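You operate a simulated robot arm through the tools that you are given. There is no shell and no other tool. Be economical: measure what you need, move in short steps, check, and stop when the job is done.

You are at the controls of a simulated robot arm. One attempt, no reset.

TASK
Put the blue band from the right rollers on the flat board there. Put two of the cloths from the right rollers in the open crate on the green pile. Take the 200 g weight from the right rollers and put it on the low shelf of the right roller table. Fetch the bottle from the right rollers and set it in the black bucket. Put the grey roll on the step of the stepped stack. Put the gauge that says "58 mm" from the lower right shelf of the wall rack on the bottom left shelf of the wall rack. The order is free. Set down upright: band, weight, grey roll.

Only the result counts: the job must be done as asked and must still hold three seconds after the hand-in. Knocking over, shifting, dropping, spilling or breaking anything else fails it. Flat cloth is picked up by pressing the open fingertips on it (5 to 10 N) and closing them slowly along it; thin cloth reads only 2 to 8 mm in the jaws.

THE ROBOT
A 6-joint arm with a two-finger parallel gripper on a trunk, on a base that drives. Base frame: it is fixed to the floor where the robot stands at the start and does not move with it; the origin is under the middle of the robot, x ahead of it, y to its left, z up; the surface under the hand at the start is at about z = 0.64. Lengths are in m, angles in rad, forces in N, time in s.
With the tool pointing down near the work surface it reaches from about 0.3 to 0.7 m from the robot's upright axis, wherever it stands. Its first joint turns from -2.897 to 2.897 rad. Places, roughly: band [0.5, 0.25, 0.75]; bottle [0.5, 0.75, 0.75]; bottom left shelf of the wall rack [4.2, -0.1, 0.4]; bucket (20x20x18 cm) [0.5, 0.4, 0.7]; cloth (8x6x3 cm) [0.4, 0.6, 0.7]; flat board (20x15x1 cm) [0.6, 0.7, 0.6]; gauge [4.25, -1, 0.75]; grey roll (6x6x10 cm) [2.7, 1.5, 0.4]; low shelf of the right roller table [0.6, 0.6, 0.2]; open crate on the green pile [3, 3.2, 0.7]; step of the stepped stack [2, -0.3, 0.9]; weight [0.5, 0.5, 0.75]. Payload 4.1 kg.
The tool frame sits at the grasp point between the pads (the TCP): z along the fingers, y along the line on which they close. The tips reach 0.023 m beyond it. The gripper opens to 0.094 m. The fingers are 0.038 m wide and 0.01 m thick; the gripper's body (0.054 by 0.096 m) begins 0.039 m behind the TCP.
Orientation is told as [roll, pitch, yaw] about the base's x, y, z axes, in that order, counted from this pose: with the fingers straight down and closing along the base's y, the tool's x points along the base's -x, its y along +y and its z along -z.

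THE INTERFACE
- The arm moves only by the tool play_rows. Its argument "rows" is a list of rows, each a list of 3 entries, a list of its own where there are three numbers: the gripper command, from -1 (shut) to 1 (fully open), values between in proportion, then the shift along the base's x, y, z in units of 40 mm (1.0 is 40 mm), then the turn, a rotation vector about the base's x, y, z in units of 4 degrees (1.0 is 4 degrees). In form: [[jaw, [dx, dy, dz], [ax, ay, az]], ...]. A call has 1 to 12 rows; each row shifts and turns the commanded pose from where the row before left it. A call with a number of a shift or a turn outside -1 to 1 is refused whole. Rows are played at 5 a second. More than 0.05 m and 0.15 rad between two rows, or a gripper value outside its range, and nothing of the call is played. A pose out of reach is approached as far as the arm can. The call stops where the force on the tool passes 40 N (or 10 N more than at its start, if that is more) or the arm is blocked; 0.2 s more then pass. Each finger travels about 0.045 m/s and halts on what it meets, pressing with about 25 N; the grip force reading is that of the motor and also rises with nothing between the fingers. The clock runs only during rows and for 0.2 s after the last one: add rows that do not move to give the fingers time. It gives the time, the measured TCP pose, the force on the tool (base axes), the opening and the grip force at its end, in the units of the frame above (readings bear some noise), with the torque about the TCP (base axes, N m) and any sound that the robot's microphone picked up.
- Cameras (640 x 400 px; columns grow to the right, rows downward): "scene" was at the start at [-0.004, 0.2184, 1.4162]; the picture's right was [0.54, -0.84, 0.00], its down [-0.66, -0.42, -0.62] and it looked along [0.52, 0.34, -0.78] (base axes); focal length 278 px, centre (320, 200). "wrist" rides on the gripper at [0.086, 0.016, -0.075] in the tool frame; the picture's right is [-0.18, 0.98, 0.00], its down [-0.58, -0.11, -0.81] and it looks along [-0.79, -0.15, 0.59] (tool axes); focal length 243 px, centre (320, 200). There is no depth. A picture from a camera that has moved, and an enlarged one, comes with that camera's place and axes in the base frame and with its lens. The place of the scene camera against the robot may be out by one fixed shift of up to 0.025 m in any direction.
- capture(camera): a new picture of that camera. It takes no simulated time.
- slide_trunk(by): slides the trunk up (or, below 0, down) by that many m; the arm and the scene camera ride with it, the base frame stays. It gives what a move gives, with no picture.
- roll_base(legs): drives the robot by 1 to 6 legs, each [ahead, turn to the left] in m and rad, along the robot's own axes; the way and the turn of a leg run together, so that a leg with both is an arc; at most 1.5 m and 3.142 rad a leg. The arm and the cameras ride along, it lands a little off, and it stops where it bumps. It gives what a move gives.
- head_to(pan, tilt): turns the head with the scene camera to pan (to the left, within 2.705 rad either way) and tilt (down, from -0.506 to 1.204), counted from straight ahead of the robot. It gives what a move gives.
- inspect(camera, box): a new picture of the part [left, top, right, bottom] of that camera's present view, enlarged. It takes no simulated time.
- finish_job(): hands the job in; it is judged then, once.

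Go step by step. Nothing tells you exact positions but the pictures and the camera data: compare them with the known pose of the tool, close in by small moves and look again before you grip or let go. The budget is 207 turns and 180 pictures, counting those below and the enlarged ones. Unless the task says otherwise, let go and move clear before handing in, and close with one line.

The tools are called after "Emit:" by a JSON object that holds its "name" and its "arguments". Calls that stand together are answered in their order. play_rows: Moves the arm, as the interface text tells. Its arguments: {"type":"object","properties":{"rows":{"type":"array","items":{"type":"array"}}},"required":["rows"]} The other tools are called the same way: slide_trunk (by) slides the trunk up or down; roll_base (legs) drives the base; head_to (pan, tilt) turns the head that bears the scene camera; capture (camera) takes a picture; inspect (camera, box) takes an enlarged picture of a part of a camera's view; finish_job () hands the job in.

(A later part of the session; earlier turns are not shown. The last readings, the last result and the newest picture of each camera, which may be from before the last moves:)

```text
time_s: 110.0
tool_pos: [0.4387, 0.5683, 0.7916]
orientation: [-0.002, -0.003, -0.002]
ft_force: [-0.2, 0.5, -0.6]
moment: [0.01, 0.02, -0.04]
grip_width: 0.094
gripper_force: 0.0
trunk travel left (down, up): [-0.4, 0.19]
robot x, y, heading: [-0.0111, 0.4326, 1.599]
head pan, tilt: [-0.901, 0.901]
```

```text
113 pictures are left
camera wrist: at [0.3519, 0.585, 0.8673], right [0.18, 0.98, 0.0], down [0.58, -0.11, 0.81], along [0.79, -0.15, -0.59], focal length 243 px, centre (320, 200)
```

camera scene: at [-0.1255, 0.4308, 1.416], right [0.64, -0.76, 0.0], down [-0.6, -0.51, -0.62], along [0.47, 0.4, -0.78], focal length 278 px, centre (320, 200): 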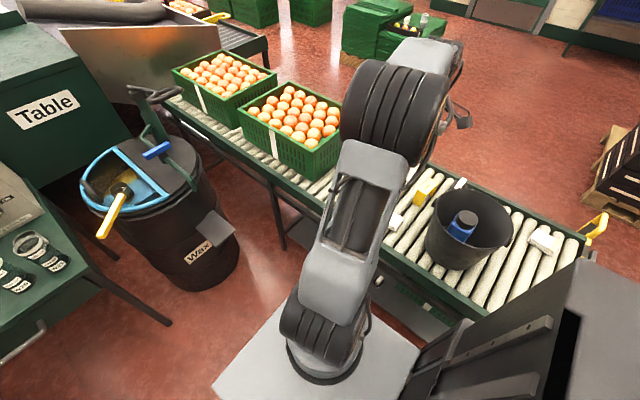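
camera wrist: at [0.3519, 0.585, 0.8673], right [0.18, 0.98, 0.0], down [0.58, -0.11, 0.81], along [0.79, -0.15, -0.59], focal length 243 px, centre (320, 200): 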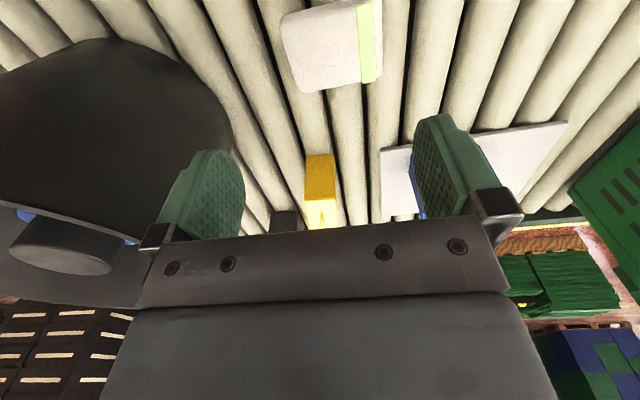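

Cloth centre (0.436, 0.579), 64 mm wide in y. Descend and close gently.

Emit:
{"name": "play_rows", "arguments": {"rows": [[1, [0, 0.26, -0.5], [0, 0, 0]], [1, [0, 0, -1], [0, 0, 0]], [1, [0, 0, -1], [0, 0, 0]], [1, [0, 0, -0.55], [0, 0, 0]], [1, [0, 0, 0], [0, 0, 0]]]}}

Emit:
{"name": "play_rows", "arguments": {"rows": [[0.6, [0, 0, 0], [0, 0, 0]], [0.3, [0, 0, 0], [0, 0, 0]], [0.1, [0, 0, 0], [0, 0, 0]], [-0.1, [0, 0, 0], [0, 0, 0]], [-0.3, [0, 0, 0], [0, 0, 0]], [-0.4, [0, 0, 0], [0, 0, 0]], [-0.4, [0, 0, 0], [0, 0, 0]]]}}

Emit:
{"name": "capture", "arguments": {"camera": "wrist"}}

```text
time_s: 111.2
tool_pos: [0.439, 0.5795, 0.6685]
orientation: [0.0, -0.005, -0.001]
ft_force: [0.3, 0.1, -0.3]
moment: [-0.01, -0.01, 0.0]
grip_width: 0.0936
gripper_force: 0.1
trunk travel left (down, up): [-0.4, 0.19]
robot x, y, heading: [-0.011, 0.4391, 1.6]
head pan, tilt: [-0.901, 0.901]
```

```text
time_s: 112.8
tool_pos: [0.4387, 0.5799, 0.6697]
orientation: [0.0, -0.005, 0.0]
ft_force: [0.0, 0.8, 0.3]
moment: [-0.02, 0.0, -0.02]
grip_width: 0.0756
gripper_force: 24.9
trunk travel left (down, up): [-0.4, 0.19]
robot x, y, heading: [-0.0093, 0.4364, 1.6]
head pan, tilt: [-0.901, 0.901]
```

```text
112 pictures are left
camera wrist: at [0.3518, 0.5957, 0.7444], right [0.18, 0.98, 0.0], down [0.58, -0.11, 0.81], along [0.8, -0.15, -0.59], focal length 243 px, centre (320, 200)
```

wrist: 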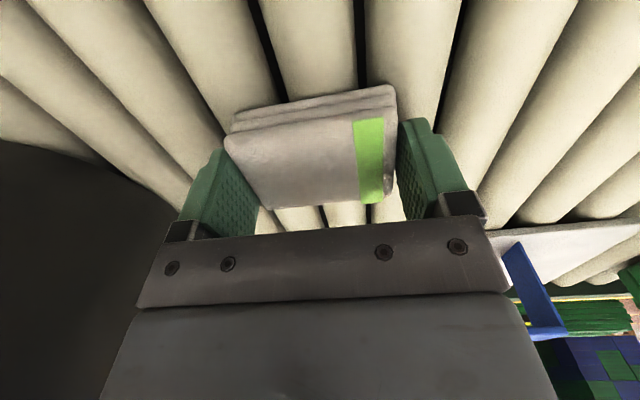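

Cloth held. Lift and tuck, then look around for the driving route.

Emit:
{"name": "play_rows", "arguments": {"rows": [[-0.4, [0, 0, 0.5], [0, 0, 0]], [-0.4, [0, 0, 1], [0, 0, 0]], [-0.4, [0, 0, 1], [0, 0, 0]], [-0.4, [0, 0, 1], [0, 0, 0]], [-0.4, [0, 0, 1], [0, 0, 0]], [-0.4, [-0.3, 0.3, 0.9], [0, 0, 0]], [-0.4, [-0.5, 0.5, 0.7], [0, 0, 0]], [-0.4, [-0.6, 0.5, 0.5], [0, 0, 0]], [-0.4, [-0.6, 0.5, 0], [0, 0, 0]], [-0.4, [-0.6, 0.5, 0], [0, 0, 0]]]}}

Emit:
{"name": "head_to", "arguments": {"pan": -1.6, "tilt": 0.35}}

Emit:
{"name": "capture", "arguments": {"camera": "scene"}}

Emit:
{"name": "head_to", "arguments": {"pan": -2.5, "tilt": 0.5}}

Emit:
{"name": "capture", "arguments": {"camera": "scene"}}

```text
time_s: 115.0
tool_pos: [0.3334, 0.6714, 0.934]
orientation: [0.0, -0.006, -0.001]
ft_force: [0.4, -0.4, -0.3]
moment: [0.0, 0.02, -0.01]
grip_width: 0.0756
gripper_force: 25.2
trunk travel left (down, up): [-0.4, 0.19]
robot x, y, heading: [-0.0098, 0.4404, 1.603]
head pan, tilt: [-0.901, 0.901]
```

```text
time_s: 116.0
tool_pos: [0.3346, 0.6719, 0.9348]
orientation: [0.0, -0.006, 0.0]
ft_force: [-0.4, 0.0, 0.1]
moment: [-0.01, -0.01, -0.01]
grip_width: 0.0755
gripper_force: 24.8
trunk travel left (down, up): [-0.4, 0.19]
robot x, y, heading: [-0.014, 0.4365, 1.601]
head pan, tilt: [-1.6, 0.351]
```

```text
111 pictures are left
camera scene: at [-0.0902, 0.3822, 1.4635], right [0.0, -1.0, 0.0], down [-0.34, 0.0, -0.94], along [0.94, 0.0, -0.34], focal length 278 px, centre (320, 200)
```

scene: 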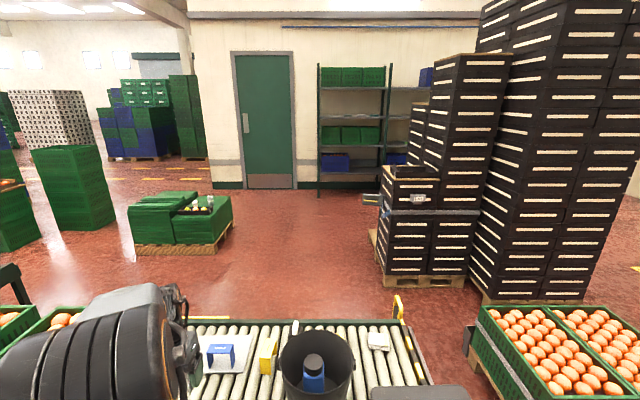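

```text
time_s: 117.2
tool_pos: [0.3332, 0.6707, 0.9348]
orientation: [0.002, -0.004, 0.0]
ft_force: [-1.1, -0.1, -0.4]
moment: [-0.01, -0.01, 0.01]
grip_width: 0.0752
gripper_force: 24.6
trunk travel left (down, up): [-0.4, 0.19]
robot x, y, heading: [-0.0113, 0.4356, 1.595]
head pan, tilt: [-2.499, 0.499]
```

```text
110 pictures are left
camera scene: at [-0.1266, 0.311, 1.4499], right [-0.78, -0.62, 0.0], down [-0.3, 0.37, -0.88], along [0.55, -0.69, -0.48], focal length 278 px, centre (320, 200)
```

scene: 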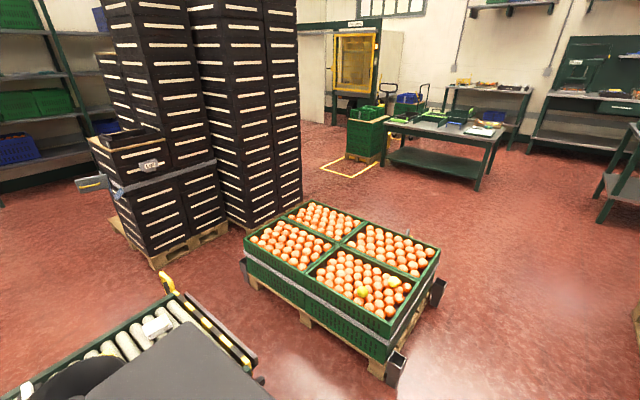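

The gap between the orange pallet and the table end is too narrow for the base, so I'll go round south of the pallet. First tuck the cloth in front, then back out past the pallet.

Emit:
{"name": "play_rows", "arguments": {"rows": [[-0.4, [-0.9, 0.5, 0.3], [0, 0, 0]], [-0.4, [-0.9, 0.5, 0.3], [0, 0, 0]], [-0.4, [-0.9, 0.4, 0.3], [0, 0, 0]], [-0.4, [-0.9, 0.4, 0.3], [0, 0, 0]], [-0.4, [-0.9, 0.4, 0.3], [0, 0, 0]], [-0.4, [-0.9, 0.4, 0], [0, 0, 0]], [-0.4, [-0.9, 0.4, 0], [0, 0, 0]], [-0.4, [-0.9, 0.3, 0], [0, 0, 0]]]}}

Emit:
{"name": "roll_base", "arguments": {"legs": [[-0.25, -0.6], [-0.25, 0.6], [-0.2, -0.6], [-0.2, 0.6]]}}

Emit:
{"name": "head_to", "arguments": {"pan": -2.2, "tilt": 0.8}}

Emit:
{"name": "capture", "arguments": {"camera": "scene"}}

```text
time_s: 119.0
tool_pos: [0.044, 0.8018, 0.9957]
orientation: [-0.001, -0.006, 0.003]
ft_force: [0.2, 0.1, -1.0]
moment: [-0.04, 0.0, -0.02]
grip_width: 0.0752
gripper_force: 24.9
trunk travel left (down, up): [-0.4, 0.19]
robot x, y, heading: [-0.0081, 0.4348, 1.602]
head pan, tilt: [-2.499, 0.499]
```

```text
time_s: 126.0
tool_pos: [-0.1904, -0.0465, 0.9953]
orientation: [0.0, -0.005, -0.008]
ft_force: [0.3, -0.9, 0.1]
moment: [-0.02, 0.0, 0.01]
grip_width: 0.0754
gripper_force: 24.7
trunk travel left (down, up): [-0.4, 0.19]
robot x, y, heading: [-0.2491, -0.4134, 1.595]
head pan, tilt: [-2.499, 0.499]
```

```text
time_s: 126.8
tool_pos: [-0.1914, -0.0463, 0.9948]
orientation: [0.001, -0.005, -0.007]
ft_force: [0.2, -0.2, -0.9]
moment: [0.02, 0.01, 0.02]
grip_width: 0.0755
gripper_force: 24.9
trunk travel left (down, up): [-0.4, 0.19]
robot x, y, heading: [-0.2463, -0.4123, 1.593]
head pan, tilt: [-2.201, 0.799]
```

```text
109 pictures are left
camera scene: at [-0.3559, -0.5124, 1.424], right [-0.57, -0.82, 0.0], down [-0.59, 0.41, -0.7], along [0.57, -0.4, -0.72], focal length 278 px, centre (320, 200)
```

scene: 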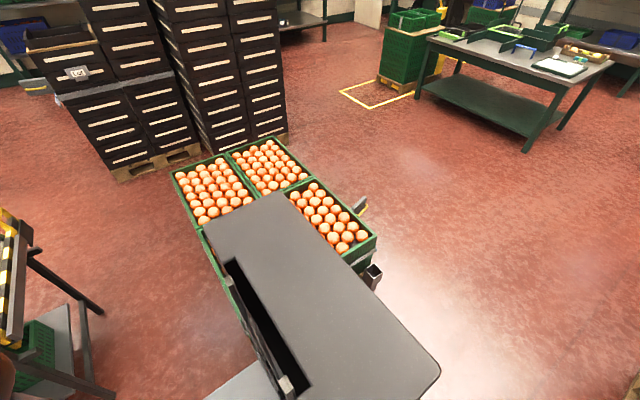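

The pallet's west posts are at x≈0.05 and my right side at −0.02; I back past with a gentle S away from it.

Emit:
{"name": "roll_base", "arguments": {"legs": [[-0.3, -0.2], [-0.3, 0.2], [-0.8, 0]]}}

Emit:
{"name": "head_to", "arguments": {"pan": -1.5, "tilt": 0.5}}

Emit:
{"name": "capture", "arguments": {"camera": "scene"}}

```text
time_s: 134.5
tool_pos: [-0.2177, -1.459, 0.9965]
orientation: [-0.001, -0.006, -0.014]
ft_force: [-0.2, 0.8, -0.7]
moment: [-0.03, 0.02, 0.02]
grip_width: 0.0754
gripper_force: 25.0
trunk travel left (down, up): [-0.4, 0.19]
robot x, y, heading: [-0.2769, -1.821, 1.59]
head pan, tilt: [-2.201, 0.799]
```

```text
time_s: 135.6
tool_pos: [-0.2173, -1.4593, 0.9954]
orientation: [0.0, -0.004, -0.011]
ft_force: [-0.4, 0.5, -0.3]
moment: [0.01, -0.05, -0.02]
grip_width: 0.0755
gripper_force: 25.3
trunk travel left (down, up): [-0.4, 0.19]
robot x, y, heading: [-0.2796, -1.8283, 1.587]
head pan, tilt: [-1.499, 0.499]
```

```text
108 pictures are left
camera scene: at [-0.3595, -1.8698, 1.4499], right [0.09, -1.0, 0.0], down [-0.48, -0.04, -0.88], along [0.87, 0.08, -0.48], focal length 278 px, centre (320, 200)
```

scene: 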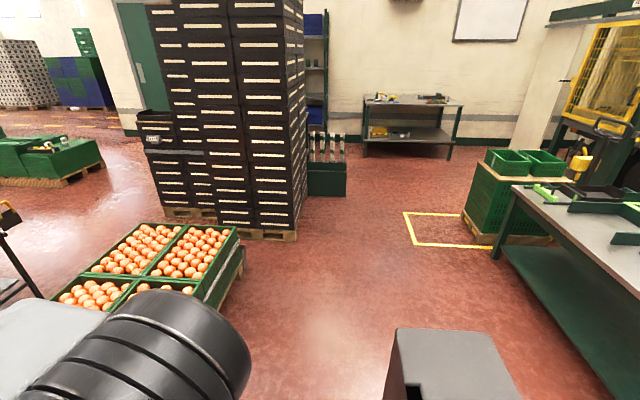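

East along y≈−2.1 is open: corridor between the tall stack and the yellow floor square. I drive there.

Emit:
{"name": "roll_base", "arguments": {"legs": [[0, -1.717], [1.5, 0], [0.6, 0.13]]}}

Emit:
{"name": "head_to", "arguments": {"pan": 0.4, "tilt": 0.45}}

Emit:
{"name": "capture", "arguments": {"camera": "scene"}}

```text
time_s: 150.2
tool_pos: [2.1611, -2.1696, 0.9958]
orientation: [0.0, -0.007, -1.606]
ft_force: [0.0, -0.1, -0.4]
moment: [-0.03, -0.02, 0.01]
grip_width: 0.0753
gripper_force: 25.2
trunk travel left (down, up): [-0.4, 0.19]
robot x, y, heading: [1.7942, -2.0985, -0.01]
head pan, tilt: [-1.499, 0.499]
```

```text
time_s: 152.1
tool_pos: [2.1624, -2.1673, 0.9952]
orientation: [0.0, -0.005, -1.608]
ft_force: [-0.8, 0.3, -0.3]
moment: [0.0, 0.03, 0.03]
grip_width: 0.0752
gripper_force: 25.1
trunk travel left (down, up): [-0.4, 0.19]
robot x, y, heading: [1.7948, -2.0986, -0.008]
head pan, tilt: [0.4, 0.45]
```

```text
107 pictures are left
camera scene: at [1.8144, -1.8863, 1.4544], right [0.38, -0.92, 0.0], down [-0.4, -0.17, -0.9], along [0.83, 0.34, -0.44], focal length 278 px, centre (320, 200)
```

scene: 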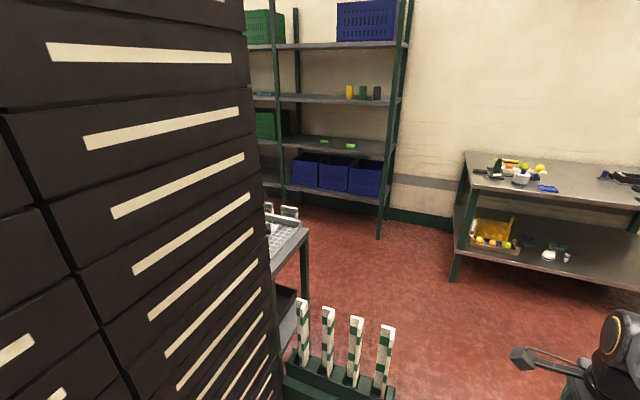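

A small box with upright slats sits at about (2.59, −1.94); I swing right around it, then turn north in the corridor before the wall rack.

Emit:
{"name": "roll_base", "arguments": {"legs": [[0.25, -0.7], [0.25, 0.7], [0.65, 0], [0.785, 1.571]]}}

Emit:
{"name": "head_to", "arguments": {"pan": 0.0, "tilt": 0.4}}

Emit:
{"name": "capture", "arguments": {"camera": "scene"}}

```text
time_s: 163.3
tool_pos: [3.4783, -1.4044, 0.9957]
orientation: [0.002, -0.005, -0.026]
ft_force: [0.6, -0.3, -0.2]
moment: [-0.04, 0.0, 0.05]
grip_width: 0.0753
gripper_force: 24.6
trunk travel left (down, up): [-0.4, 0.19]
robot x, y, heading: [3.4166, -1.7682, 1.57]
head pan, tilt: [0.4, 0.45]
cut short: leg 4
```

```text
time_s: 164.1
tool_pos: [3.4787, -1.4037, 0.9955]
orientation: [-0.001, -0.007, -0.025]
ft_force: [-0.1, -0.6, -0.5]
moment: [0.0, -0.05, 0.01]
grip_width: 0.0751
gripper_force: 24.9
trunk travel left (down, up): [-0.4, 0.19]
robot x, y, heading: [3.4131, -1.7688, 1.564]
head pan, tilt: [0.0, 0.4]
```

```text
106 pictures are left
camera scene: at [3.2408, -1.726, 1.459], right [1.0, 0.0, 0.0], down [0.0, -0.39, -0.92], along [0.0, 0.92, -0.39], focal length 278 px, centre (320, 200)
```

scene: 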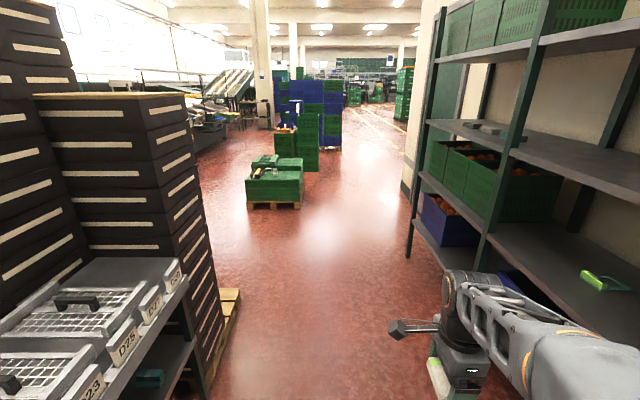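

The last leg was cut short at its very end, possibly the elbow near the rack; I look right to check.

Emit:
{"name": "head_to", "arguments": {"pan": -0.9, "tilt": 0.6}}

Emit:
{"name": "capture", "arguments": {"camera": "scene"}}

Emit:
{"name": "capture", "arguments": {"camera": "wrist"}}

```text
time_s: 165.3
tool_pos: [3.479, -1.4046, 0.9958]
orientation: [0.0, -0.005, -0.026]
ft_force: [-0.6, 0.8, -1.7]
moment: [0.03, 0.02, 0.01]
grip_width: 0.0751
gripper_force: 25.0
trunk travel left (down, up): [-0.4, 0.19]
robot x, y, heading: [3.4176, -1.7699, 1.568]
head pan, tilt: [-0.901, 0.6]
```

```text
105 pictures are left
camera scene: at [3.3101, -1.7638, 1.4408], right [0.62, -0.78, 0.0], down [-0.44, -0.35, -0.83], along [0.65, 0.51, -0.56], focal length 278 px, centre (320, 200)
```

scene: 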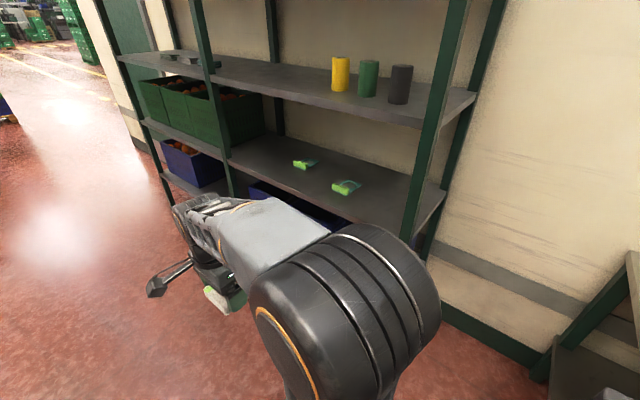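

```text
104 pictures are left
camera wrist: at [3.392, -1.3852, 1.071], right [0.21, 0.98, 0.0], down [0.57, -0.12, 0.81], along [0.79, -0.17, -0.59], focal length 243 px, centre (320, 200)
```

wrist: 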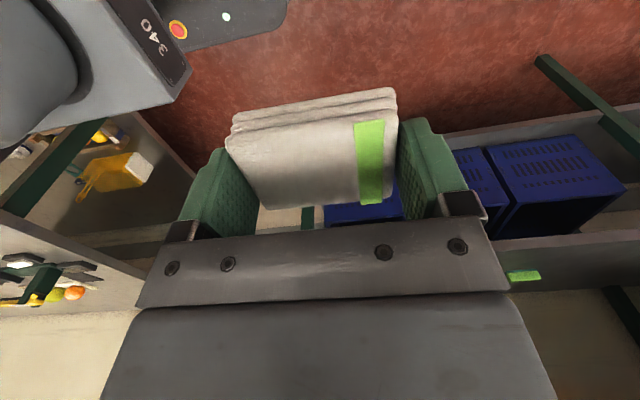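

Emit:
{"name": "inspect", "arguments": {"camera": "scene", "box": [280, 145, 380, 205]}}

Emit:
{"name": "inspect", "arguments": {"camera": "scene", "box": [100, 20, 260, 210]}}

```text
6.40 times, centred on (330, 175) of scene
camera zoom: at [3.3101, -1.7638, 1.4408], right [0.62, -0.78, 0.0], down [-0.44, -0.35, -0.83], along [0.65, 0.51, -0.56], focal length 1777 px, centre (256, 360)
```

zoom: 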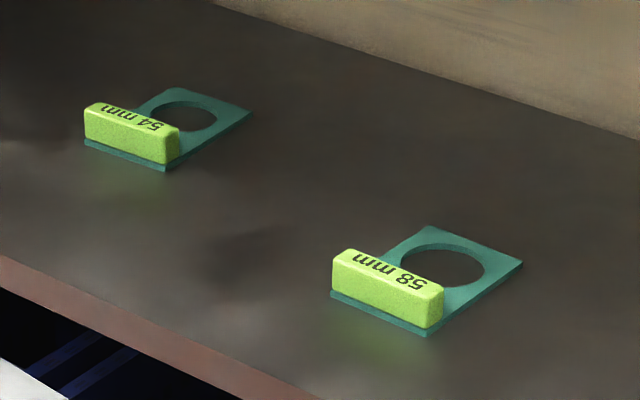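

```text
2.11 times, centred on (180, 115) of scene
camera zoom: at [3.3101, -1.7638, 1.4408], right [0.62, -0.78, 0.0], down [-0.44, -0.35, -0.83], along [0.65, 0.51, -0.56], focal length 584 px, centre (615, 379)
```

zoom: 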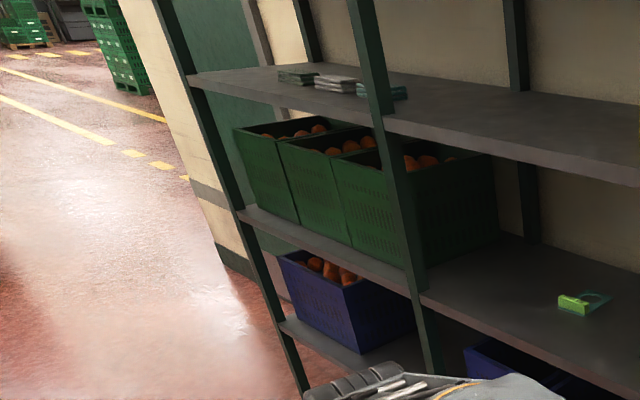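

Nothing is disturbed; the 58 mm gauge lies on the right shelf with its lime handle toward me. I move away from the rack and drive north.

Emit:
{"name": "roll_base", "arguments": {"legs": [[0.3, 0.35], [0.3, -0.35], [1.5, 0]]}}

Emit:
{"name": "head_to", "arguments": {"pan": 0.2, "tilt": 0.35}}

Emit:
{"name": "capture", "arguments": {"camera": "scene"}}

```text
time_s: 176.1
tool_pos: [3.3458, 0.6892, 0.9953]
orientation: [0.0, -0.005, 0.004]
ft_force: [-0.3, -0.7, -0.5]
moment: [0.03, -0.01, -0.03]
grip_width: 0.0752
gripper_force: 24.5
trunk travel left (down, up): [-0.4, 0.19]
robot x, y, heading: [3.2927, 0.3217, 1.6]
head pan, tilt: [-0.901, 0.6]
```

```text
time_s: 177.4
tool_pos: [3.3458, 0.6896, 0.9961]
orientation: [-0.001, -0.004, 0.001]
ft_force: [-0.5, 0.8, -0.7]
moment: [-0.02, 0.03, 0.01]
grip_width: 0.0753
gripper_force: 25.1
trunk travel left (down, up): [-0.4, 0.19]
robot x, y, heading: [3.2927, 0.3247, 1.589]
head pan, tilt: [0.201, 0.351]
```

```text
101 pictures are left
camera scene: at [3.0987, 0.3596, 1.4636], right [0.97, 0.22, 0.0], down [0.08, -0.34, -0.94], along [-0.21, 0.92, -0.34], focal length 278 px, centre (320, 200)
```

scene: 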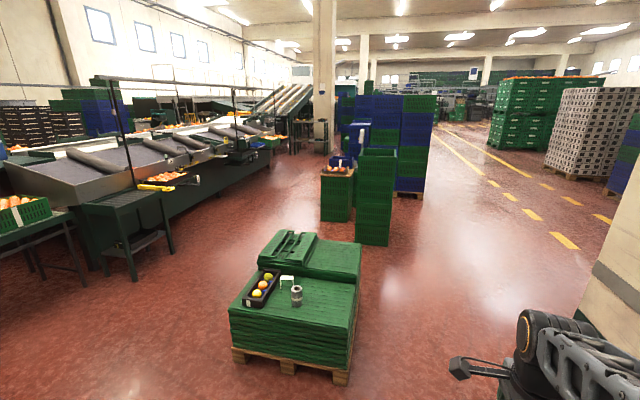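

Two candidates ahead; enlarge to identify the open crate and the grey roll.

Emit:
{"name": "inspect", "arguments": {"camera": "scene", "box": [300, 110, 440, 260]}}

Emit:
{"name": "inspect", "arguments": {"camera": "scene", "box": [220, 220, 370, 390]}}

```text
2.67 times, centred on (370, 185) of scene
camera zoom: at [3.0987, 0.3596, 1.4636], right [0.97, 0.22, 0.0], down [0.08, -0.34, -0.94], along [-0.21, 0.92, -0.34], focal length 740 px, centre (187, 240)
```

zoom: 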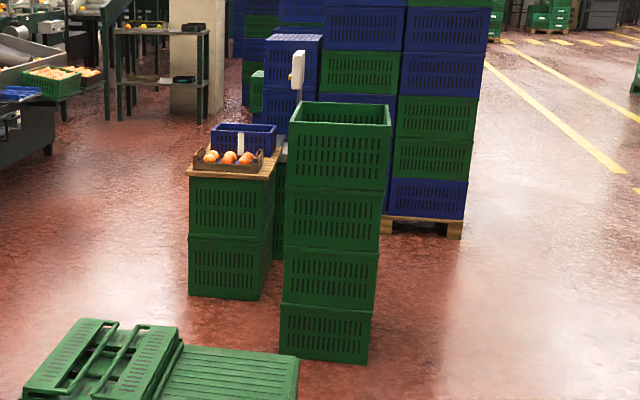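

```text
2.35 times, centred on (295, 305) of scene
camera zoom: at [3.0987, 0.3596, 1.4636], right [0.97, 0.22, 0.0], down [0.08, -0.34, -0.94], along [-0.21, 0.92, -0.34], focal length 653 px, centre (379, -47)
```

zoom: 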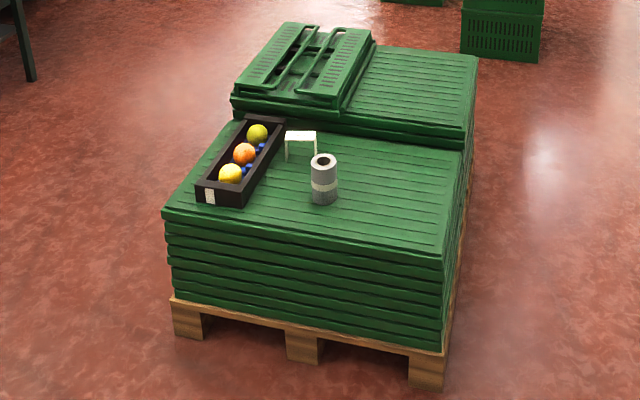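

The open empty crate tops the green stack at about (3.06, 3.1), rim z≈0.96. The grey roll is on the low pile at (2.68, 1.58). I drive up to the crate.

Emit:
{"name": "roll_base", "arguments": {"legs": [[0.3, -0.3], [0.3, 0.3], [1.0, 0], [0.3, 0.35], [0.25, -0.35]]}}

Emit:
{"name": "head_to", "arguments": {"pan": 0.0, "tilt": 0.7}}

Emit:
{"name": "capture", "arguments": {"camera": "scene"}}

Emit:
{"name": "capture", "arguments": {"camera": "wrist"}}

```text
time_s: 188.6
tool_pos: [3.2407, 2.6683, 0.9954]
orientation: [0.001, -0.005, 0.182]
ft_force: [0.0, 0.3, 0.2]
moment: [0.02, -0.02, 0.02]
grip_width: 0.0753
gripper_force: 24.7
trunk travel left (down, up): [-0.4, 0.19]
robot x, y, heading: [3.2622, 2.3019, 1.972]
head pan, tilt: [0.201, 0.351]
stopped in leg 5: the robot was blocked; the commanded pose is now the measured one
```

```text
time_s: 189.4
tool_pos: [3.242, 2.6691, 0.9965]
orientation: [-0.001, -0.005, 0.184]
ft_force: [-0.3, -0.3, 0.2]
moment: [0.01, 0.03, -0.02]
grip_width: 0.0751
gripper_force: 25.1
trunk travel left (down, up): [-0.4, 0.19]
robot x, y, heading: [3.2627, 2.3024, 1.973]
head pan, tilt: [0.0, 0.7]
```

```text
98 pictures are left
camera scene: at [3.0916, 2.2685, 1.4323], right [0.92, 0.39, 0.0], down [0.25, -0.59, -0.77], along [-0.3, 0.7, -0.64], focal length 278 px, centre (320, 200)
```

scene: 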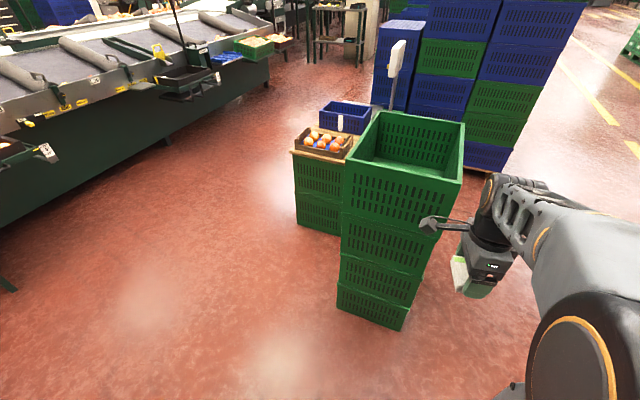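

```text
97 pictures are left
camera wrist: at [3.153, 2.6691, 1.071], right [0.0, 1.0, 0.0], down [0.59, 0.0, 0.81], along [0.81, 0.0, -0.59], focal length 243 px, centre (320, 200)
```

wrist: 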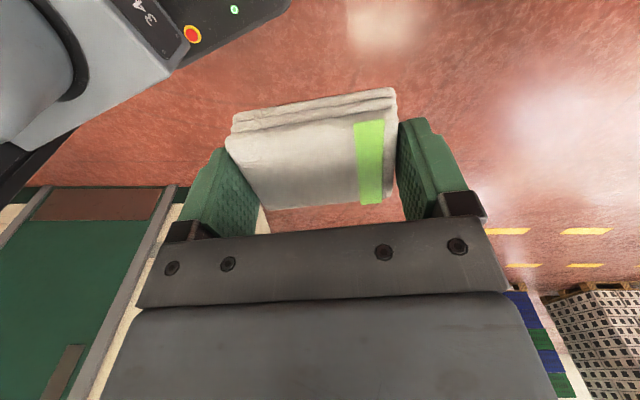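

The base was blocked, likely by the low pile's corner on my left; I look before moving.

Emit:
{"name": "head_to", "arguments": {"pan": 1.3, "tilt": 1.0}}

Emit:
{"name": "capture", "arguments": {"camera": "scene"}}

```text
time_s: 190.9
tool_pos: [3.2418, 2.6695, 0.9953]
orientation: [0.001, -0.005, 0.181]
ft_force: [0.9, 0.7, 0.2]
moment: [-0.02, 0.0, -0.01]
grip_width: 0.0754
gripper_force: 24.8
trunk travel left (down, up): [-0.4, 0.19]
robot x, y, heading: [3.2625, 2.3017, 1.963]
head pan, tilt: [1.3, 1.0]
```

```text
96 pictures are left
camera scene: at [3.0557, 2.1813, 1.4088], right [-0.13, 0.99, 0.0], down [0.83, 0.11, -0.54], along [-0.54, -0.07, -0.84], focal length 278 px, centre (320, 200)
```

scene: 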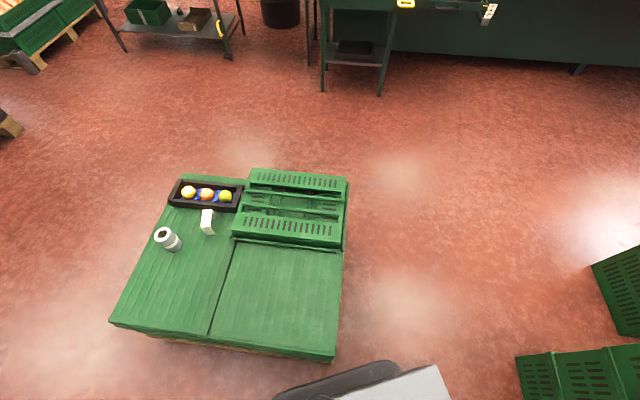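

Pile and roll are undisturbed. I raise the hand above the crate's rim height, drive ahead a bit before straightening.

Emit:
{"name": "play_rows", "arguments": {"rows": [[-0.4, [0, 0, 1], [0, 0, 0]], [-0.4, [0, 0, 1], [0, 0, 0]], [-0.4, [0, 0, 1], [0, 0, 0]]]}}

Emit:
{"name": "roll_base", "arguments": {"legs": [[0.28, 0], [0, -0.39]]}}

Emit:
{"name": "head_to", "arguments": {"pan": 0.0, "tilt": 0.9}}

Emit:
{"name": "capture", "arguments": {"camera": "scene"}}

Emit:
{"name": "capture", "arguments": {"camera": "wrist"}}

```text
time_s: 191.7
tool_pos: [3.2431, 2.6702, 1.1147]
orientation: [0.002, -0.005, 0.182]
ft_force: [-0.2, -0.4, -0.4]
moment: [-0.01, 0.02, 0.01]
grip_width: 0.0753
gripper_force: 25.4
trunk travel left (down, up): [-0.4, 0.19]
robot x, y, heading: [3.2625, 2.2961, 1.969]
head pan, tilt: [1.3, 1.0]
```

```text
time_s: 194.8
tool_pos: [3.2757, 2.9081, 1.1153]
orientation: [0.001, -0.006, -0.207]
ft_force: [0.1, -0.8, 0.1]
moment: [-0.05, 0.0, 0.0]
grip_width: 0.0755
gripper_force: 24.7
trunk travel left (down, up): [-0.4, 0.19]
robot x, y, heading: [3.154, 2.5594, 1.578]
head pan, tilt: [1.3, 1.0]
```

```text
time_s: 196.3
tool_pos: [3.2764, 2.9074, 1.1161]
orientation: [0.001, -0.006, -0.206]
ft_force: [-0.2, -0.8, -0.9]
moment: [-0.01, 0.03, 0.04]
grip_width: 0.0751
gripper_force: 25.1
trunk travel left (down, up): [-0.4, 0.19]
robot x, y, heading: [3.1538, 2.5618, 1.582]
head pan, tilt: [0.0, 0.901]
```

```text
95 pictures are left
camera scene: at [2.9781, 2.5816, 1.416], right [1.0, 0.01, 0.0], down [0.01, -0.78, -0.62], along [-0.01, 0.62, -0.78], focal length 278 px, centre (320, 200)
```

scene: 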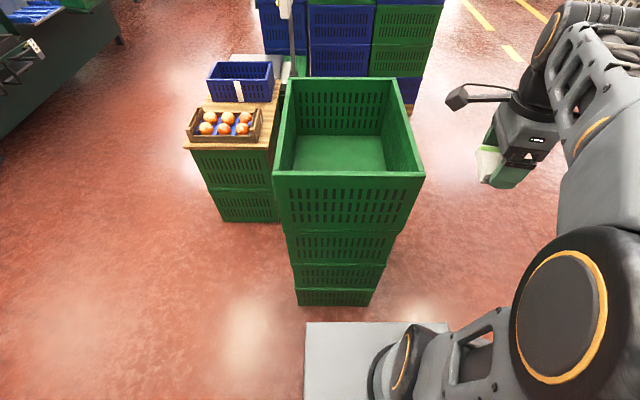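

```text
94 pictures are left
camera wrist: at [3.1943, 2.9413, 1.191], right [0.38, 0.92, 0.0], down [0.54, -0.23, 0.81], along [0.75, -0.31, -0.59], focal length 243 px, centre (320, 200)
```

wrist: 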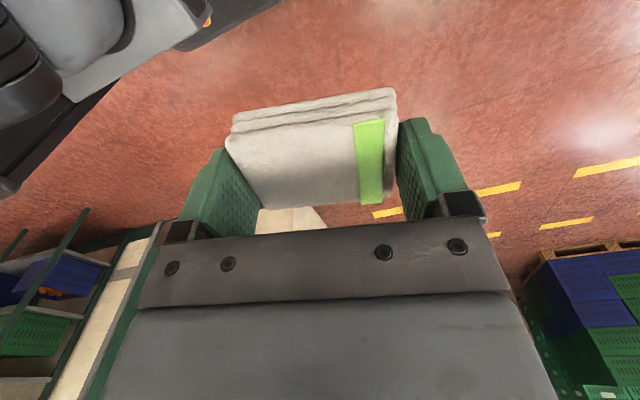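

Crate centre is about (3.05, 3.24), rim z≈0.97, floor z≈0.75. I raise the trunk so the arm comes in from above and move over it.

Emit:
{"name": "slide_trunk", "arguments": {"by": 0.18}}

Emit:
{"name": "play_rows", "arguments": {"rows": [[-0.4, [-0.6, 0.8, 0], [0, 0, 0]], [-0.4, [-0.6, 0.8, 0], [0, 0, 0]], [-0.4, [-0.6, 0.8, 0], [0, 0, 0]], [-0.4, [-0.6, 0.8, 0], [0, 0, 0]], [-0.4, [-0.6, 0.8, -0.3], [0, 0, 0]], [-0.4, [-0.6, 0.8, -0.3], [0, 0, 0]], [-0.4, [-0.6, 0.8, -0.3], [0, 0, 0]], [-0.4, [-0.6, 0.8, -0.3], [0, 0, 0]], [-0.4, [0, 0, -1], [0, 0, 0]], [-0.4, [0, 0, -1], [0, 0, 0]], [-0.4, [0, 0, -1], [0, 0, 0]], [-0.4, [0, 0, -1], [0, 0, 0]]]}}

Emit:
{"name": "capture", "arguments": {"camera": "scene"}}

Emit:
{"name": "capture", "arguments": {"camera": "wrist"}}

```text
time_s: 198.3
tool_pos: [3.2762, 2.908, 1.296]
orientation: [0.001, -0.006, -0.207]
ft_force: [-0.4, -0.1, -0.5]
moment: [0.0, -0.04, 0.01]
grip_width: 0.0749
gripper_force: 24.7
trunk travel left (down, up): [-0.58, 0.01]
robot x, y, heading: [3.1535, 2.5563, 1.583]
head pan, tilt: [0.0, 0.901]
```

```text
time_s: 200.9
tool_pos: [3.0832, 3.1651, 1.0864]
orientation: [0.003, -0.007, -0.205]
ft_force: [0.0, 0.0, -0.7]
moment: [-0.01, -0.01, 0.0]
grip_width: 0.0754
gripper_force: 24.8
trunk travel left (down, up): [-0.58, 0.01]
robot x, y, heading: [3.1521, 2.552, 1.577]
head pan, tilt: [0.0, 0.901]
```

```text
93 pictures are left
camera scene: at [2.978, 2.582, 1.5961], right [1.0, 0.01, 0.0], down [0.01, -0.78, -0.62], along [-0.01, 0.62, -0.78], focal length 278 px, centre (320, 200)
```

scene: 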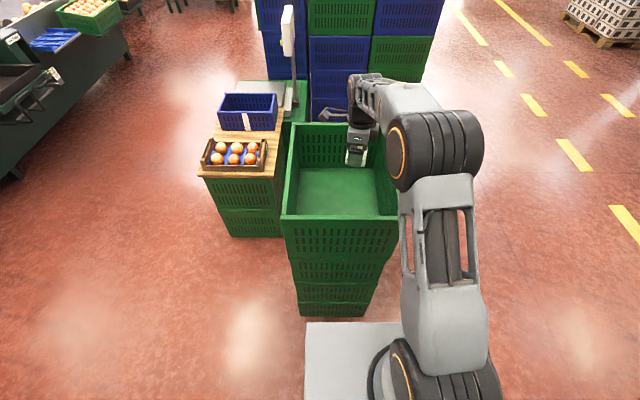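

```text
92 pictures are left
camera wrist: at [3.0012, 3.1979, 1.1627], right [0.38, 0.92, 0.0], down [0.54, -0.23, 0.81], along [0.75, -0.31, -0.59], focal length 243 px, centre (320, 200)
```

wrist: 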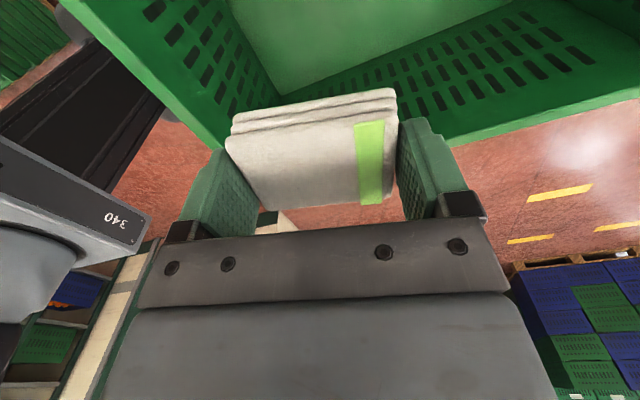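

I'm inside the rim outline (crate x 2.88–3.21, y 3.03–3.44). Centre a bit more and lower in.

Emit:
{"name": "play_rows", "arguments": {"rows": [[-0.4, [-0.4, 0.8, 0], [0, 0, 0]], [-0.4, [0, 0, -1], [0, 0, 0]], [-0.4, [0, 0, -1], [0, 0, 0]], [-0.4, [0, 0, -1], [0, 0, 0]], [-0.4, [0, 0, -1], [0, 0, 0]], [-0.4, [0, 0, -1], [0, 0, 0]], [-0.4, [0, 0, 0], [0, 0, 0]]]}}

Emit:
{"name": "capture", "arguments": {"camera": "scene"}}

Emit:
{"name": "capture", "arguments": {"camera": "wrist"}}

```text
time_s: 202.5
tool_pos: [3.0686, 3.1982, 0.8873]
orientation: [0.001, -0.006, -0.208]
ft_force: [0.2, -0.1, -0.7]
moment: [-0.02, 0.0, 0.03]
grip_width: 0.0753
gripper_force: 24.9
trunk travel left (down, up): [-0.58, 0.01]
robot x, y, heading: [3.1489, 2.5564, 1.584]
head pan, tilt: [0.0, 0.901]
```

```text
91 pictures are left
camera scene: at [2.978, 2.5817, 1.596], right [1.0, 0.01, 0.0], down [0.01, -0.78, -0.62], along [-0.01, 0.62, -0.78], focal length 278 px, centre (320, 200)
```

scene: 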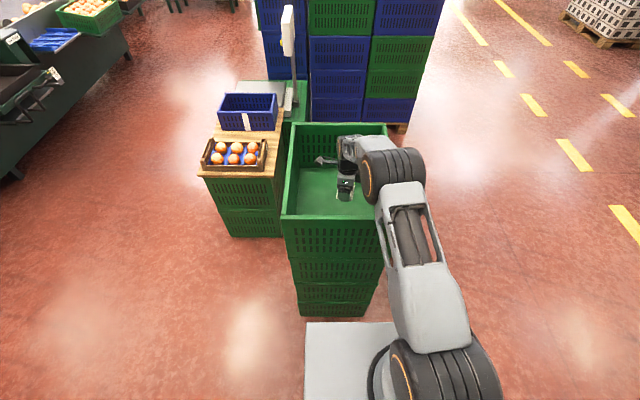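

```text
90 pictures are left
camera wrist: at [2.9863, 3.2327, 0.9633], right [0.38, 0.92, 0.0], down [0.54, -0.23, 0.81], along [0.75, -0.31, -0.59], focal length 243 px, centre (320, 200)
```

wrist: 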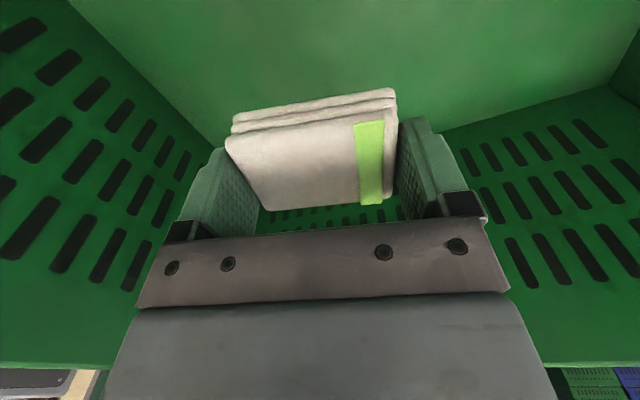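

Emit:
{"name": "play_rows", "arguments": {"rows": [[-0.4, [0, 0, -1], [0, 0, 0]], [-0.4, [0, 0, -0.5], [0, 0, 0]], [-0.4, [0, 0, -0.25], [0, 0, 0]], [-0.4, [0, 0, 0], [0, 0, 0]]]}}

Emit:
{"name": "inspect", "arguments": {"camera": "scene", "box": [270, 100, 450, 250]}}

Emit:
{"name": "capture", "arguments": {"camera": "wrist"}}

```text
time_s: 203.5
tool_pos: [3.0676, 3.1982, 0.817]
orientation: [0.002, -0.004, -0.207]
ft_force: [1.3, -0.5, -1.0]
moment: [-0.01, 0.02, 0.01]
grip_width: 0.0752
gripper_force: 24.9
trunk travel left (down, up): [-0.58, 0.01]
robot x, y, heading: [3.1513, 2.5586, 1.58]
head pan, tilt: [0.0, 0.901]
```

```text
2.67 times, centred on (360, 175) of scene
camera zoom: at [2.978, 2.5818, 1.596], right [1.0, 0.01, 0.0], down [0.01, -0.78, -0.62], along [-0.01, 0.62, -0.78], focal length 740 px, centre (213, 267)
```

zoom: 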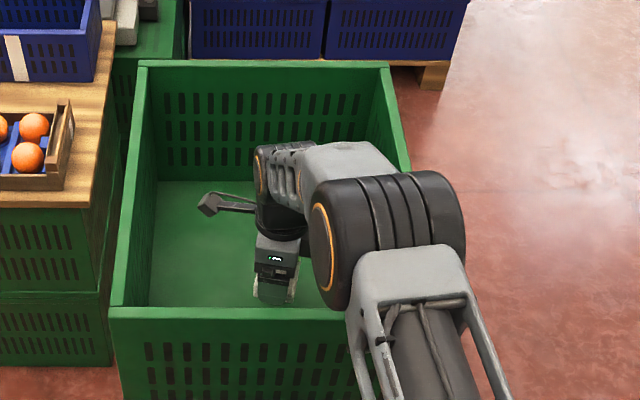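

```text
88 pictures are left
camera wrist: at [2.9848, 3.2315, 0.8926], right [0.38, 0.92, 0.0], down [0.54, -0.23, 0.81], along [0.75, -0.31, -0.59], focal length 243 px, centre (320, 200)
```

wrist: 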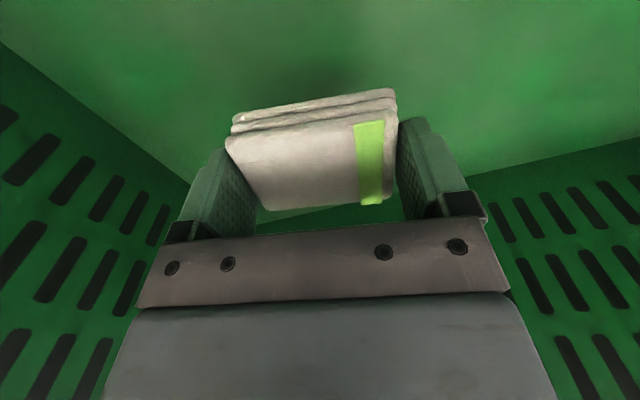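

Nearly at the floor; a few more millimetres with force checks.

Emit:
{"name": "play_rows", "arguments": {"rows": [[-0.4, [0, 0, -0.25], [0, 0, 0]], [-0.4, [0, 0, -0.2], [0, 0, 0]], [-0.4, [0, 0, -0.15], [0, 0, 0]], [-0.4, [0, 0, 0], [0, 0, 0]]]}}

Emit:
{"name": "inspect", "arguments": {"camera": "scene", "box": [270, 100, 450, 250]}}

```text
time_s: 204.5
tool_pos: [3.0675, 3.1956, 0.7947]
orientation: [0.0, -0.004, -0.206]
ft_force: [0.2, -0.2, 0.1]
moment: [0.01, 0.03, -0.01]
grip_width: 0.0752
gripper_force: 24.3
trunk travel left (down, up): [-0.58, 0.01]
robot x, y, heading: [3.1519, 2.5599, 1.578]
head pan, tilt: [0.0, 0.901]
```

```text
2.67 times, centred on (360, 175) of scene
camera zoom: at [2.978, 2.5817, 1.596], right [1.0, 0.01, 0.0], down [0.01, -0.78, -0.62], along [-0.01, 0.62, -0.78], focal length 740 px, centre (213, 267)
```

zoom: 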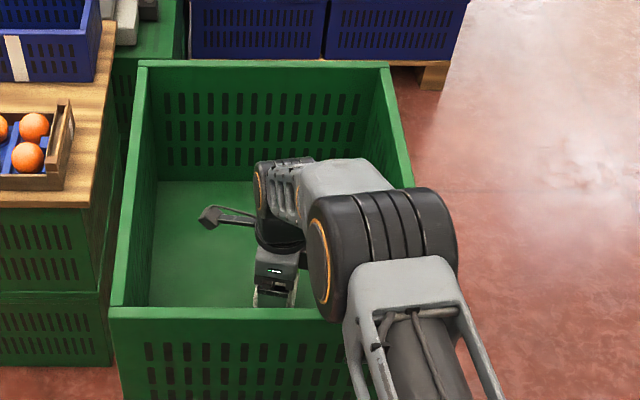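

Emit:
{"name": "play_rows", "arguments": {"rows": [[-0.4, [0, 0, -0.12], [0, 0, 0]], [-0.4, [0, 0, -0.12], [0, 0, 0]], [-0.4, [0, 0, -0.1], [0, 0, 0]], [-0.4, [0, 0, 0], [0, 0, 0]]]}}

```text
time_s: 205.5
tool_pos: [3.0686, 3.194, 0.7795]
orientation: [0.002, -0.004, -0.205]
ft_force: [-0.1, 0.4, -0.8]
moment: [0.0, 0.0, 0.0]
grip_width: 0.0754
gripper_force: 25.3
trunk travel left (down, up): [-0.58, 0.01]
robot x, y, heading: [3.1538, 2.5556, 1.581]
head pan, tilt: [0.0, 0.901]
```

Emit:
{"name": "play_rows", "arguments": {"rows": [[-0.4, [0, 0, -0.12], [0, 0, 0]], [-0.4, [0, 0, -0.12], [0, 0, 0]], [-0.4, [0, 0, -0.12], [0, 0, 0]], [-0.4, [0, 0, 0], [0, 0, 0]]]}}

Emit:
{"name": "inspect", "arguments": {"camera": "scene", "box": [270, 100, 450, 250]}}

Emit:
{"name": "capture", "arguments": {"camera": "wrist"}}

```text
time_s: 206.5
tool_pos: [3.069, 3.1962, 0.766]
orientation: [-0.001, -0.005, -0.206]
ft_force: [-0.8, -0.7, -0.3]
moment: [0.03, -0.01, 0.01]
grip_width: 0.0752
gripper_force: 25.4
trunk travel left (down, up): [-0.58, 0.01]
robot x, y, heading: [3.1517, 2.5527, 1.582]
head pan, tilt: [0.0, 0.901]
```

```text
2.67 times, centred on (360, 175) of scene
camera zoom: at [2.978, 2.5817, 1.596], right [1.0, 0.01, 0.0], down [0.01, -0.78, -0.62], along [-0.01, 0.62, -0.78], focal length 740 px, centre (213, 267)
```

zoom: 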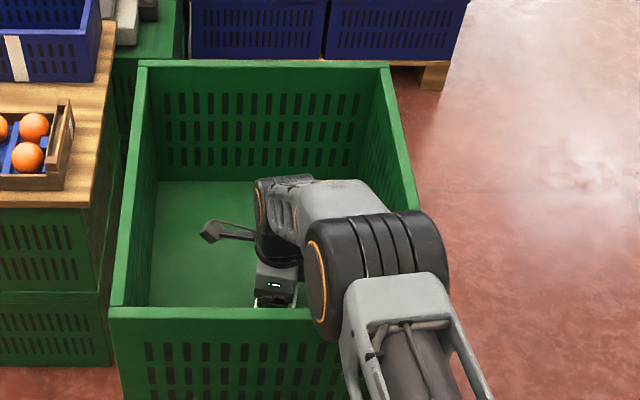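

```text
85 pictures are left
camera wrist: at [2.9869, 3.2297, 0.8407], right [0.38, 0.92, 0.0], down [0.54, -0.23, 0.81], along [0.75, -0.31, -0.59], focal length 243 px, centre (320, 200)
```

wrist: 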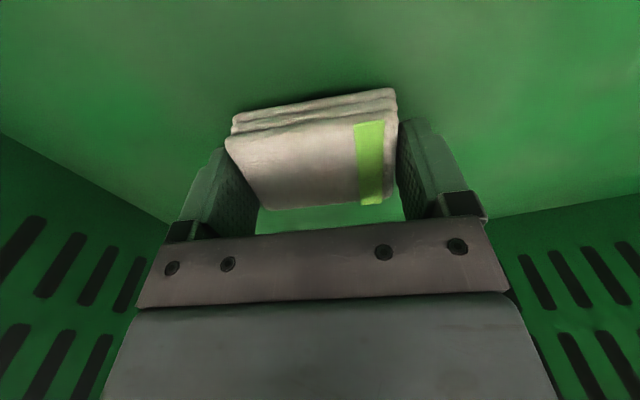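

The cloth is within about a centimetre of the crate floor; release and rise.

Emit:
{"name": "play_rows", "arguments": {"rows": [[-0.4, [0, 0, -0.08], [0, 0, 0]], [0.6, [0, 0, 0], [0, 0, 0]], [0.8, [0, 0, 0], [0, 0, 0]], [1, [0, 0, 0], [0, 0, 0]], [1, [0, 0, 0], [0, 0, 0]], [1, [0, 0, 0.5], [0, 0, 0]], [1, [0, 0, 1], [0, 0, 0]], [1, [0, 0, 1], [0, 0, 0]], [1, [0, 0, 1], [0, 0, 0]], [1, [0, 0, 1], [0, 0, 0]], [1, [0, 0, 1], [0, 0, 0]], [1, [0, 0, 1], [0, 0, 0]]]}}

Emit:
{"name": "play_rows", "arguments": {"rows": [[1, [0, 0, 1], [0, 0, 0]], [1, [0, 0, 1], [0, 0, 0]], [1, [0.5, -0.8, 0], [0, 0, 0]], [1, [0.5, -0.8, 0], [0, 0, 0]], [1, [0.5, -0.8, 0], [0, 0, 0]], [1, [0.5, -0.8, 0], [0, 0, 0]], [1, [0.4, -0.8, 0], [0, 0, 0]], [1, [0.4, -0.8, 0], [0, 0, 0]]]}}

Emit:
{"name": "capture", "arguments": {"camera": "scene"}}

```text
time_s: 209.1
tool_pos: [3.0691, 3.1962, 1.0245]
orientation: [0.001, -0.003, -0.206]
ft_force: [0.0, 0.9, 0.7]
moment: [0.0, 0.01, 0.02]
grip_width: 0.0938
gripper_force: 0.1
trunk travel left (down, up): [-0.58, 0.01]
robot x, y, heading: [3.1524, 2.5542, 1.581]
head pan, tilt: [0.0, 0.901]
```

```text
time_s: 210.9
tool_pos: [3.1816, 3.0025, 1.1029]
orientation: [0.002, -0.008, -0.205]
ft_force: [-0.2, -0.4, 0.7]
moment: [-0.03, -0.02, 0.0]
grip_width: 0.0937
gripper_force: 0.0
trunk travel left (down, up): [-0.58, 0.01]
robot x, y, heading: [3.1546, 2.5585, 1.581]
head pan, tilt: [0.0, 0.901]
```

```text
84 pictures are left
camera scene: at [2.9782, 2.581, 1.596], right [1.0, 0.01, 0.0], down [0.01, -0.78, -0.62], along [-0.01, 0.62, -0.78], focal length 278 px, centre (320, 200)
```

scene: 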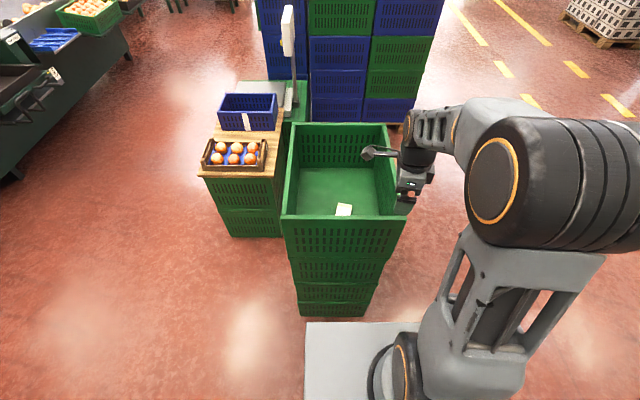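

First cloth is in the crate. Next the grey roll (top at about (2.70, 1.59), z≈0.495): I turn clockwise away from the pile and come alongside it heading south.

Emit:
{"name": "roll_base", "arguments": {"legs": [[0, -1.28], [0.18, 0], [0, -1.87], [0.95, 0]]}}

Emit:
{"name": "head_to", "arguments": {"pan": -1.3, "tilt": 0.9}}

Emit:
{"name": "capture", "arguments": {"camera": "scene"}}

```text
time_s: 224.6
tool_pos: [3.2428, 1.2235, 1.1011]
orientation: [0.0, -0.006, 2.889]
ft_force: [-0.4, 0.1, -0.3]
moment: [0.01, -0.01, -0.01]
grip_width: 0.094
gripper_force: 0.0
trunk travel left (down, up): [-0.58, 0.01]
robot x, y, heading: [3.2948, 1.669, -1.606]
head pan, tilt: [0.0, 0.901]
```

```text
time_s: 226.1
tool_pos: [3.242, 1.2223, 1.1014]
orientation: [0.001, -0.006, 2.888]
ft_force: [1.2, -0.2, -0.7]
moment: [-0.01, 0.03, 0.01]
grip_width: 0.094
gripper_force: 0.1
trunk travel left (down, up): [-0.58, 0.01]
robot x, y, heading: [3.2928, 1.6689, -1.614]
head pan, tilt: [-1.3, 0.901]
```

```text
83 pictures are left
camera scene: at [3.3792, 1.7148, 1.596], right [-0.23, 0.97, 0.0], down [0.76, 0.18, -0.62], along [-0.6, -0.14, -0.78], focal length 278 px, centre (320, 200)
```

scene: 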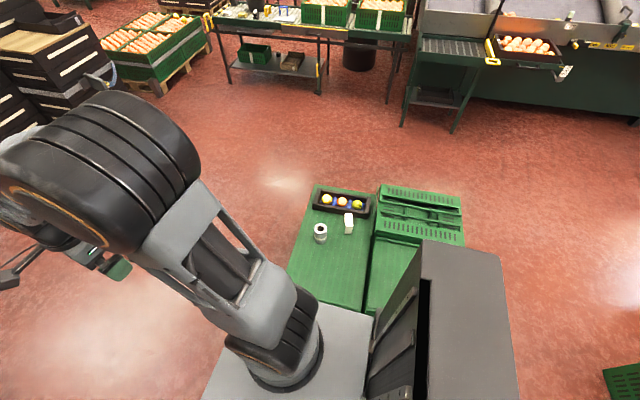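

Roll roughly at (2.70, 1.56). I swing the hand over the pile and lower the trunk.

Emit:
{"name": "play_rows", "arguments": {"rows": [[0.8, [-0.94, 0.63, 0], [0, 0, 0]], [0.8, [-0.94, 0.63, 0], [0, 0, 0]], [0.8, [-0.94, 0.63, 0], [0, 0, 0]], [0.8, [-0.94, 0.63, 0], [0, 0, 0]], [0.8, [-0.94, 0.63, 0], [0, 0, 0]], [0.8, [-0.94, 0.63, 0], [0, 0, 0]], [0.8, [-0.94, 0.63, 0], [0, 0, 0]], [0.8, [-0.94, 0.63, 0], [0, 0, 0]], [0.8, [-0.94, 0.63, 0], [0, 0, 0]], [0.8, [-0.94, 0.63, 0], [0, 0, 0]], [0.8, [-0.94, 0.63, 0], [0, 0, 0]], [0.8, [-0.94, 0.63, 0], [0, 0, 0]]]}}

Emit:
{"name": "slide_trunk", "arguments": {"by": -0.4}}

Emit:
{"name": "capture", "arguments": {"camera": "wrist"}}

```text
time_s: 228.7
tool_pos: [2.7881, 1.5261, 1.1023]
orientation: [0.001, -0.004, 2.888]
ft_force: [0.0, 0.1, -0.5]
moment: [-0.04, -0.02, 0.01]
grip_width: 0.0848
gripper_force: 0.1
trunk travel left (down, up): [-0.58, 0.01]
robot x, y, heading: [3.2924, 1.6671, -1.611]
head pan, tilt: [-1.3, 0.901]
```

```text
time_s: 232.5
tool_pos: [2.7892, 1.5249, 0.7019]
orientation: [-0.001, -0.005, 2.89]
ft_force: [-0.3, 1.1, -0.5]
moment: [-0.02, 0.0, 0.01]
grip_width: 0.0844
gripper_force: 0.0
trunk travel left (down, up): [-0.18, 0.41]
robot x, y, heading: [3.2899, 1.6665, -1.61]
head pan, tilt: [-1.3, 0.901]
```

```text
82 pictures are left
camera wrist: at [2.8691, 1.4884, 0.7776], right [-0.42, -0.91, 0.0], down [-0.53, 0.25, 0.81], along [-0.73, 0.34, -0.59], focal length 243 px, centre (320, 200)
```

wrist: 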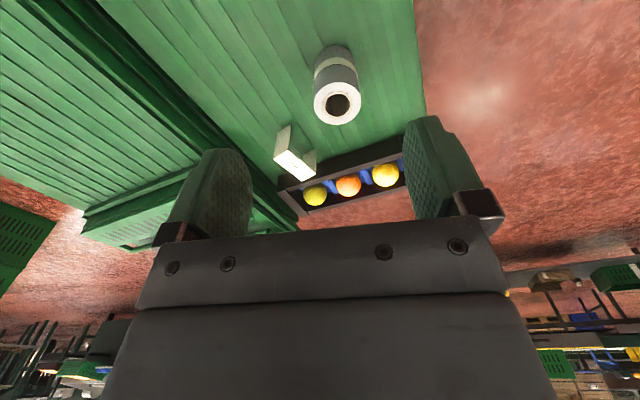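

Roll at (2.70, 1.543), top 0.495, diameter 6 cm. Move over and descend, checking once.

Emit:
{"name": "play_rows", "arguments": {"rows": [[1, [-0.74, 0.15, -0.4], [0, 0, 0]], [1, [-0.74, 0.15, -0.4], [0, 0, 0]], [1, [-0.74, 0.15, -0.4], [0, 0, 0]], [1, [0, 0, -1], [0, 0, 0]], [1, [0, 0, -0.8], [0, 0, 0]], [1, [0, 0, 0], [0, 0, 0]]]}}

Emit:
{"name": "capture", "arguments": {"camera": "wrist"}}

```text
time_s: 233.9
tool_pos: [2.7006, 1.5451, 0.5818]
orientation: [0.002, -0.005, 2.888]
ft_force: [0.2, -0.4, 0.4]
moment: [0.0, -0.01, -0.02]
grip_width: 0.0942
gripper_force: 0.0
trunk travel left (down, up): [-0.18, 0.41]
robot x, y, heading: [3.2892, 1.6684, -1.607]
head pan, tilt: [-1.3, 0.901]
```

```text
81 pictures are left
camera wrist: at [2.7796, 1.5067, 0.6578], right [-0.42, -0.91, 0.0], down [-0.53, 0.25, 0.81], along [-0.73, 0.34, -0.59], focal length 243 px, centre (320, 200)
```

wrist: 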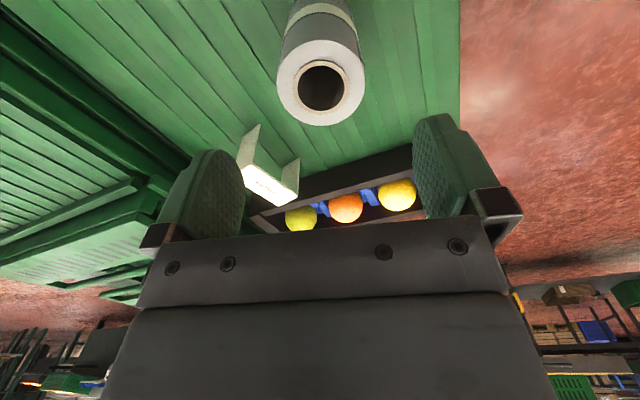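

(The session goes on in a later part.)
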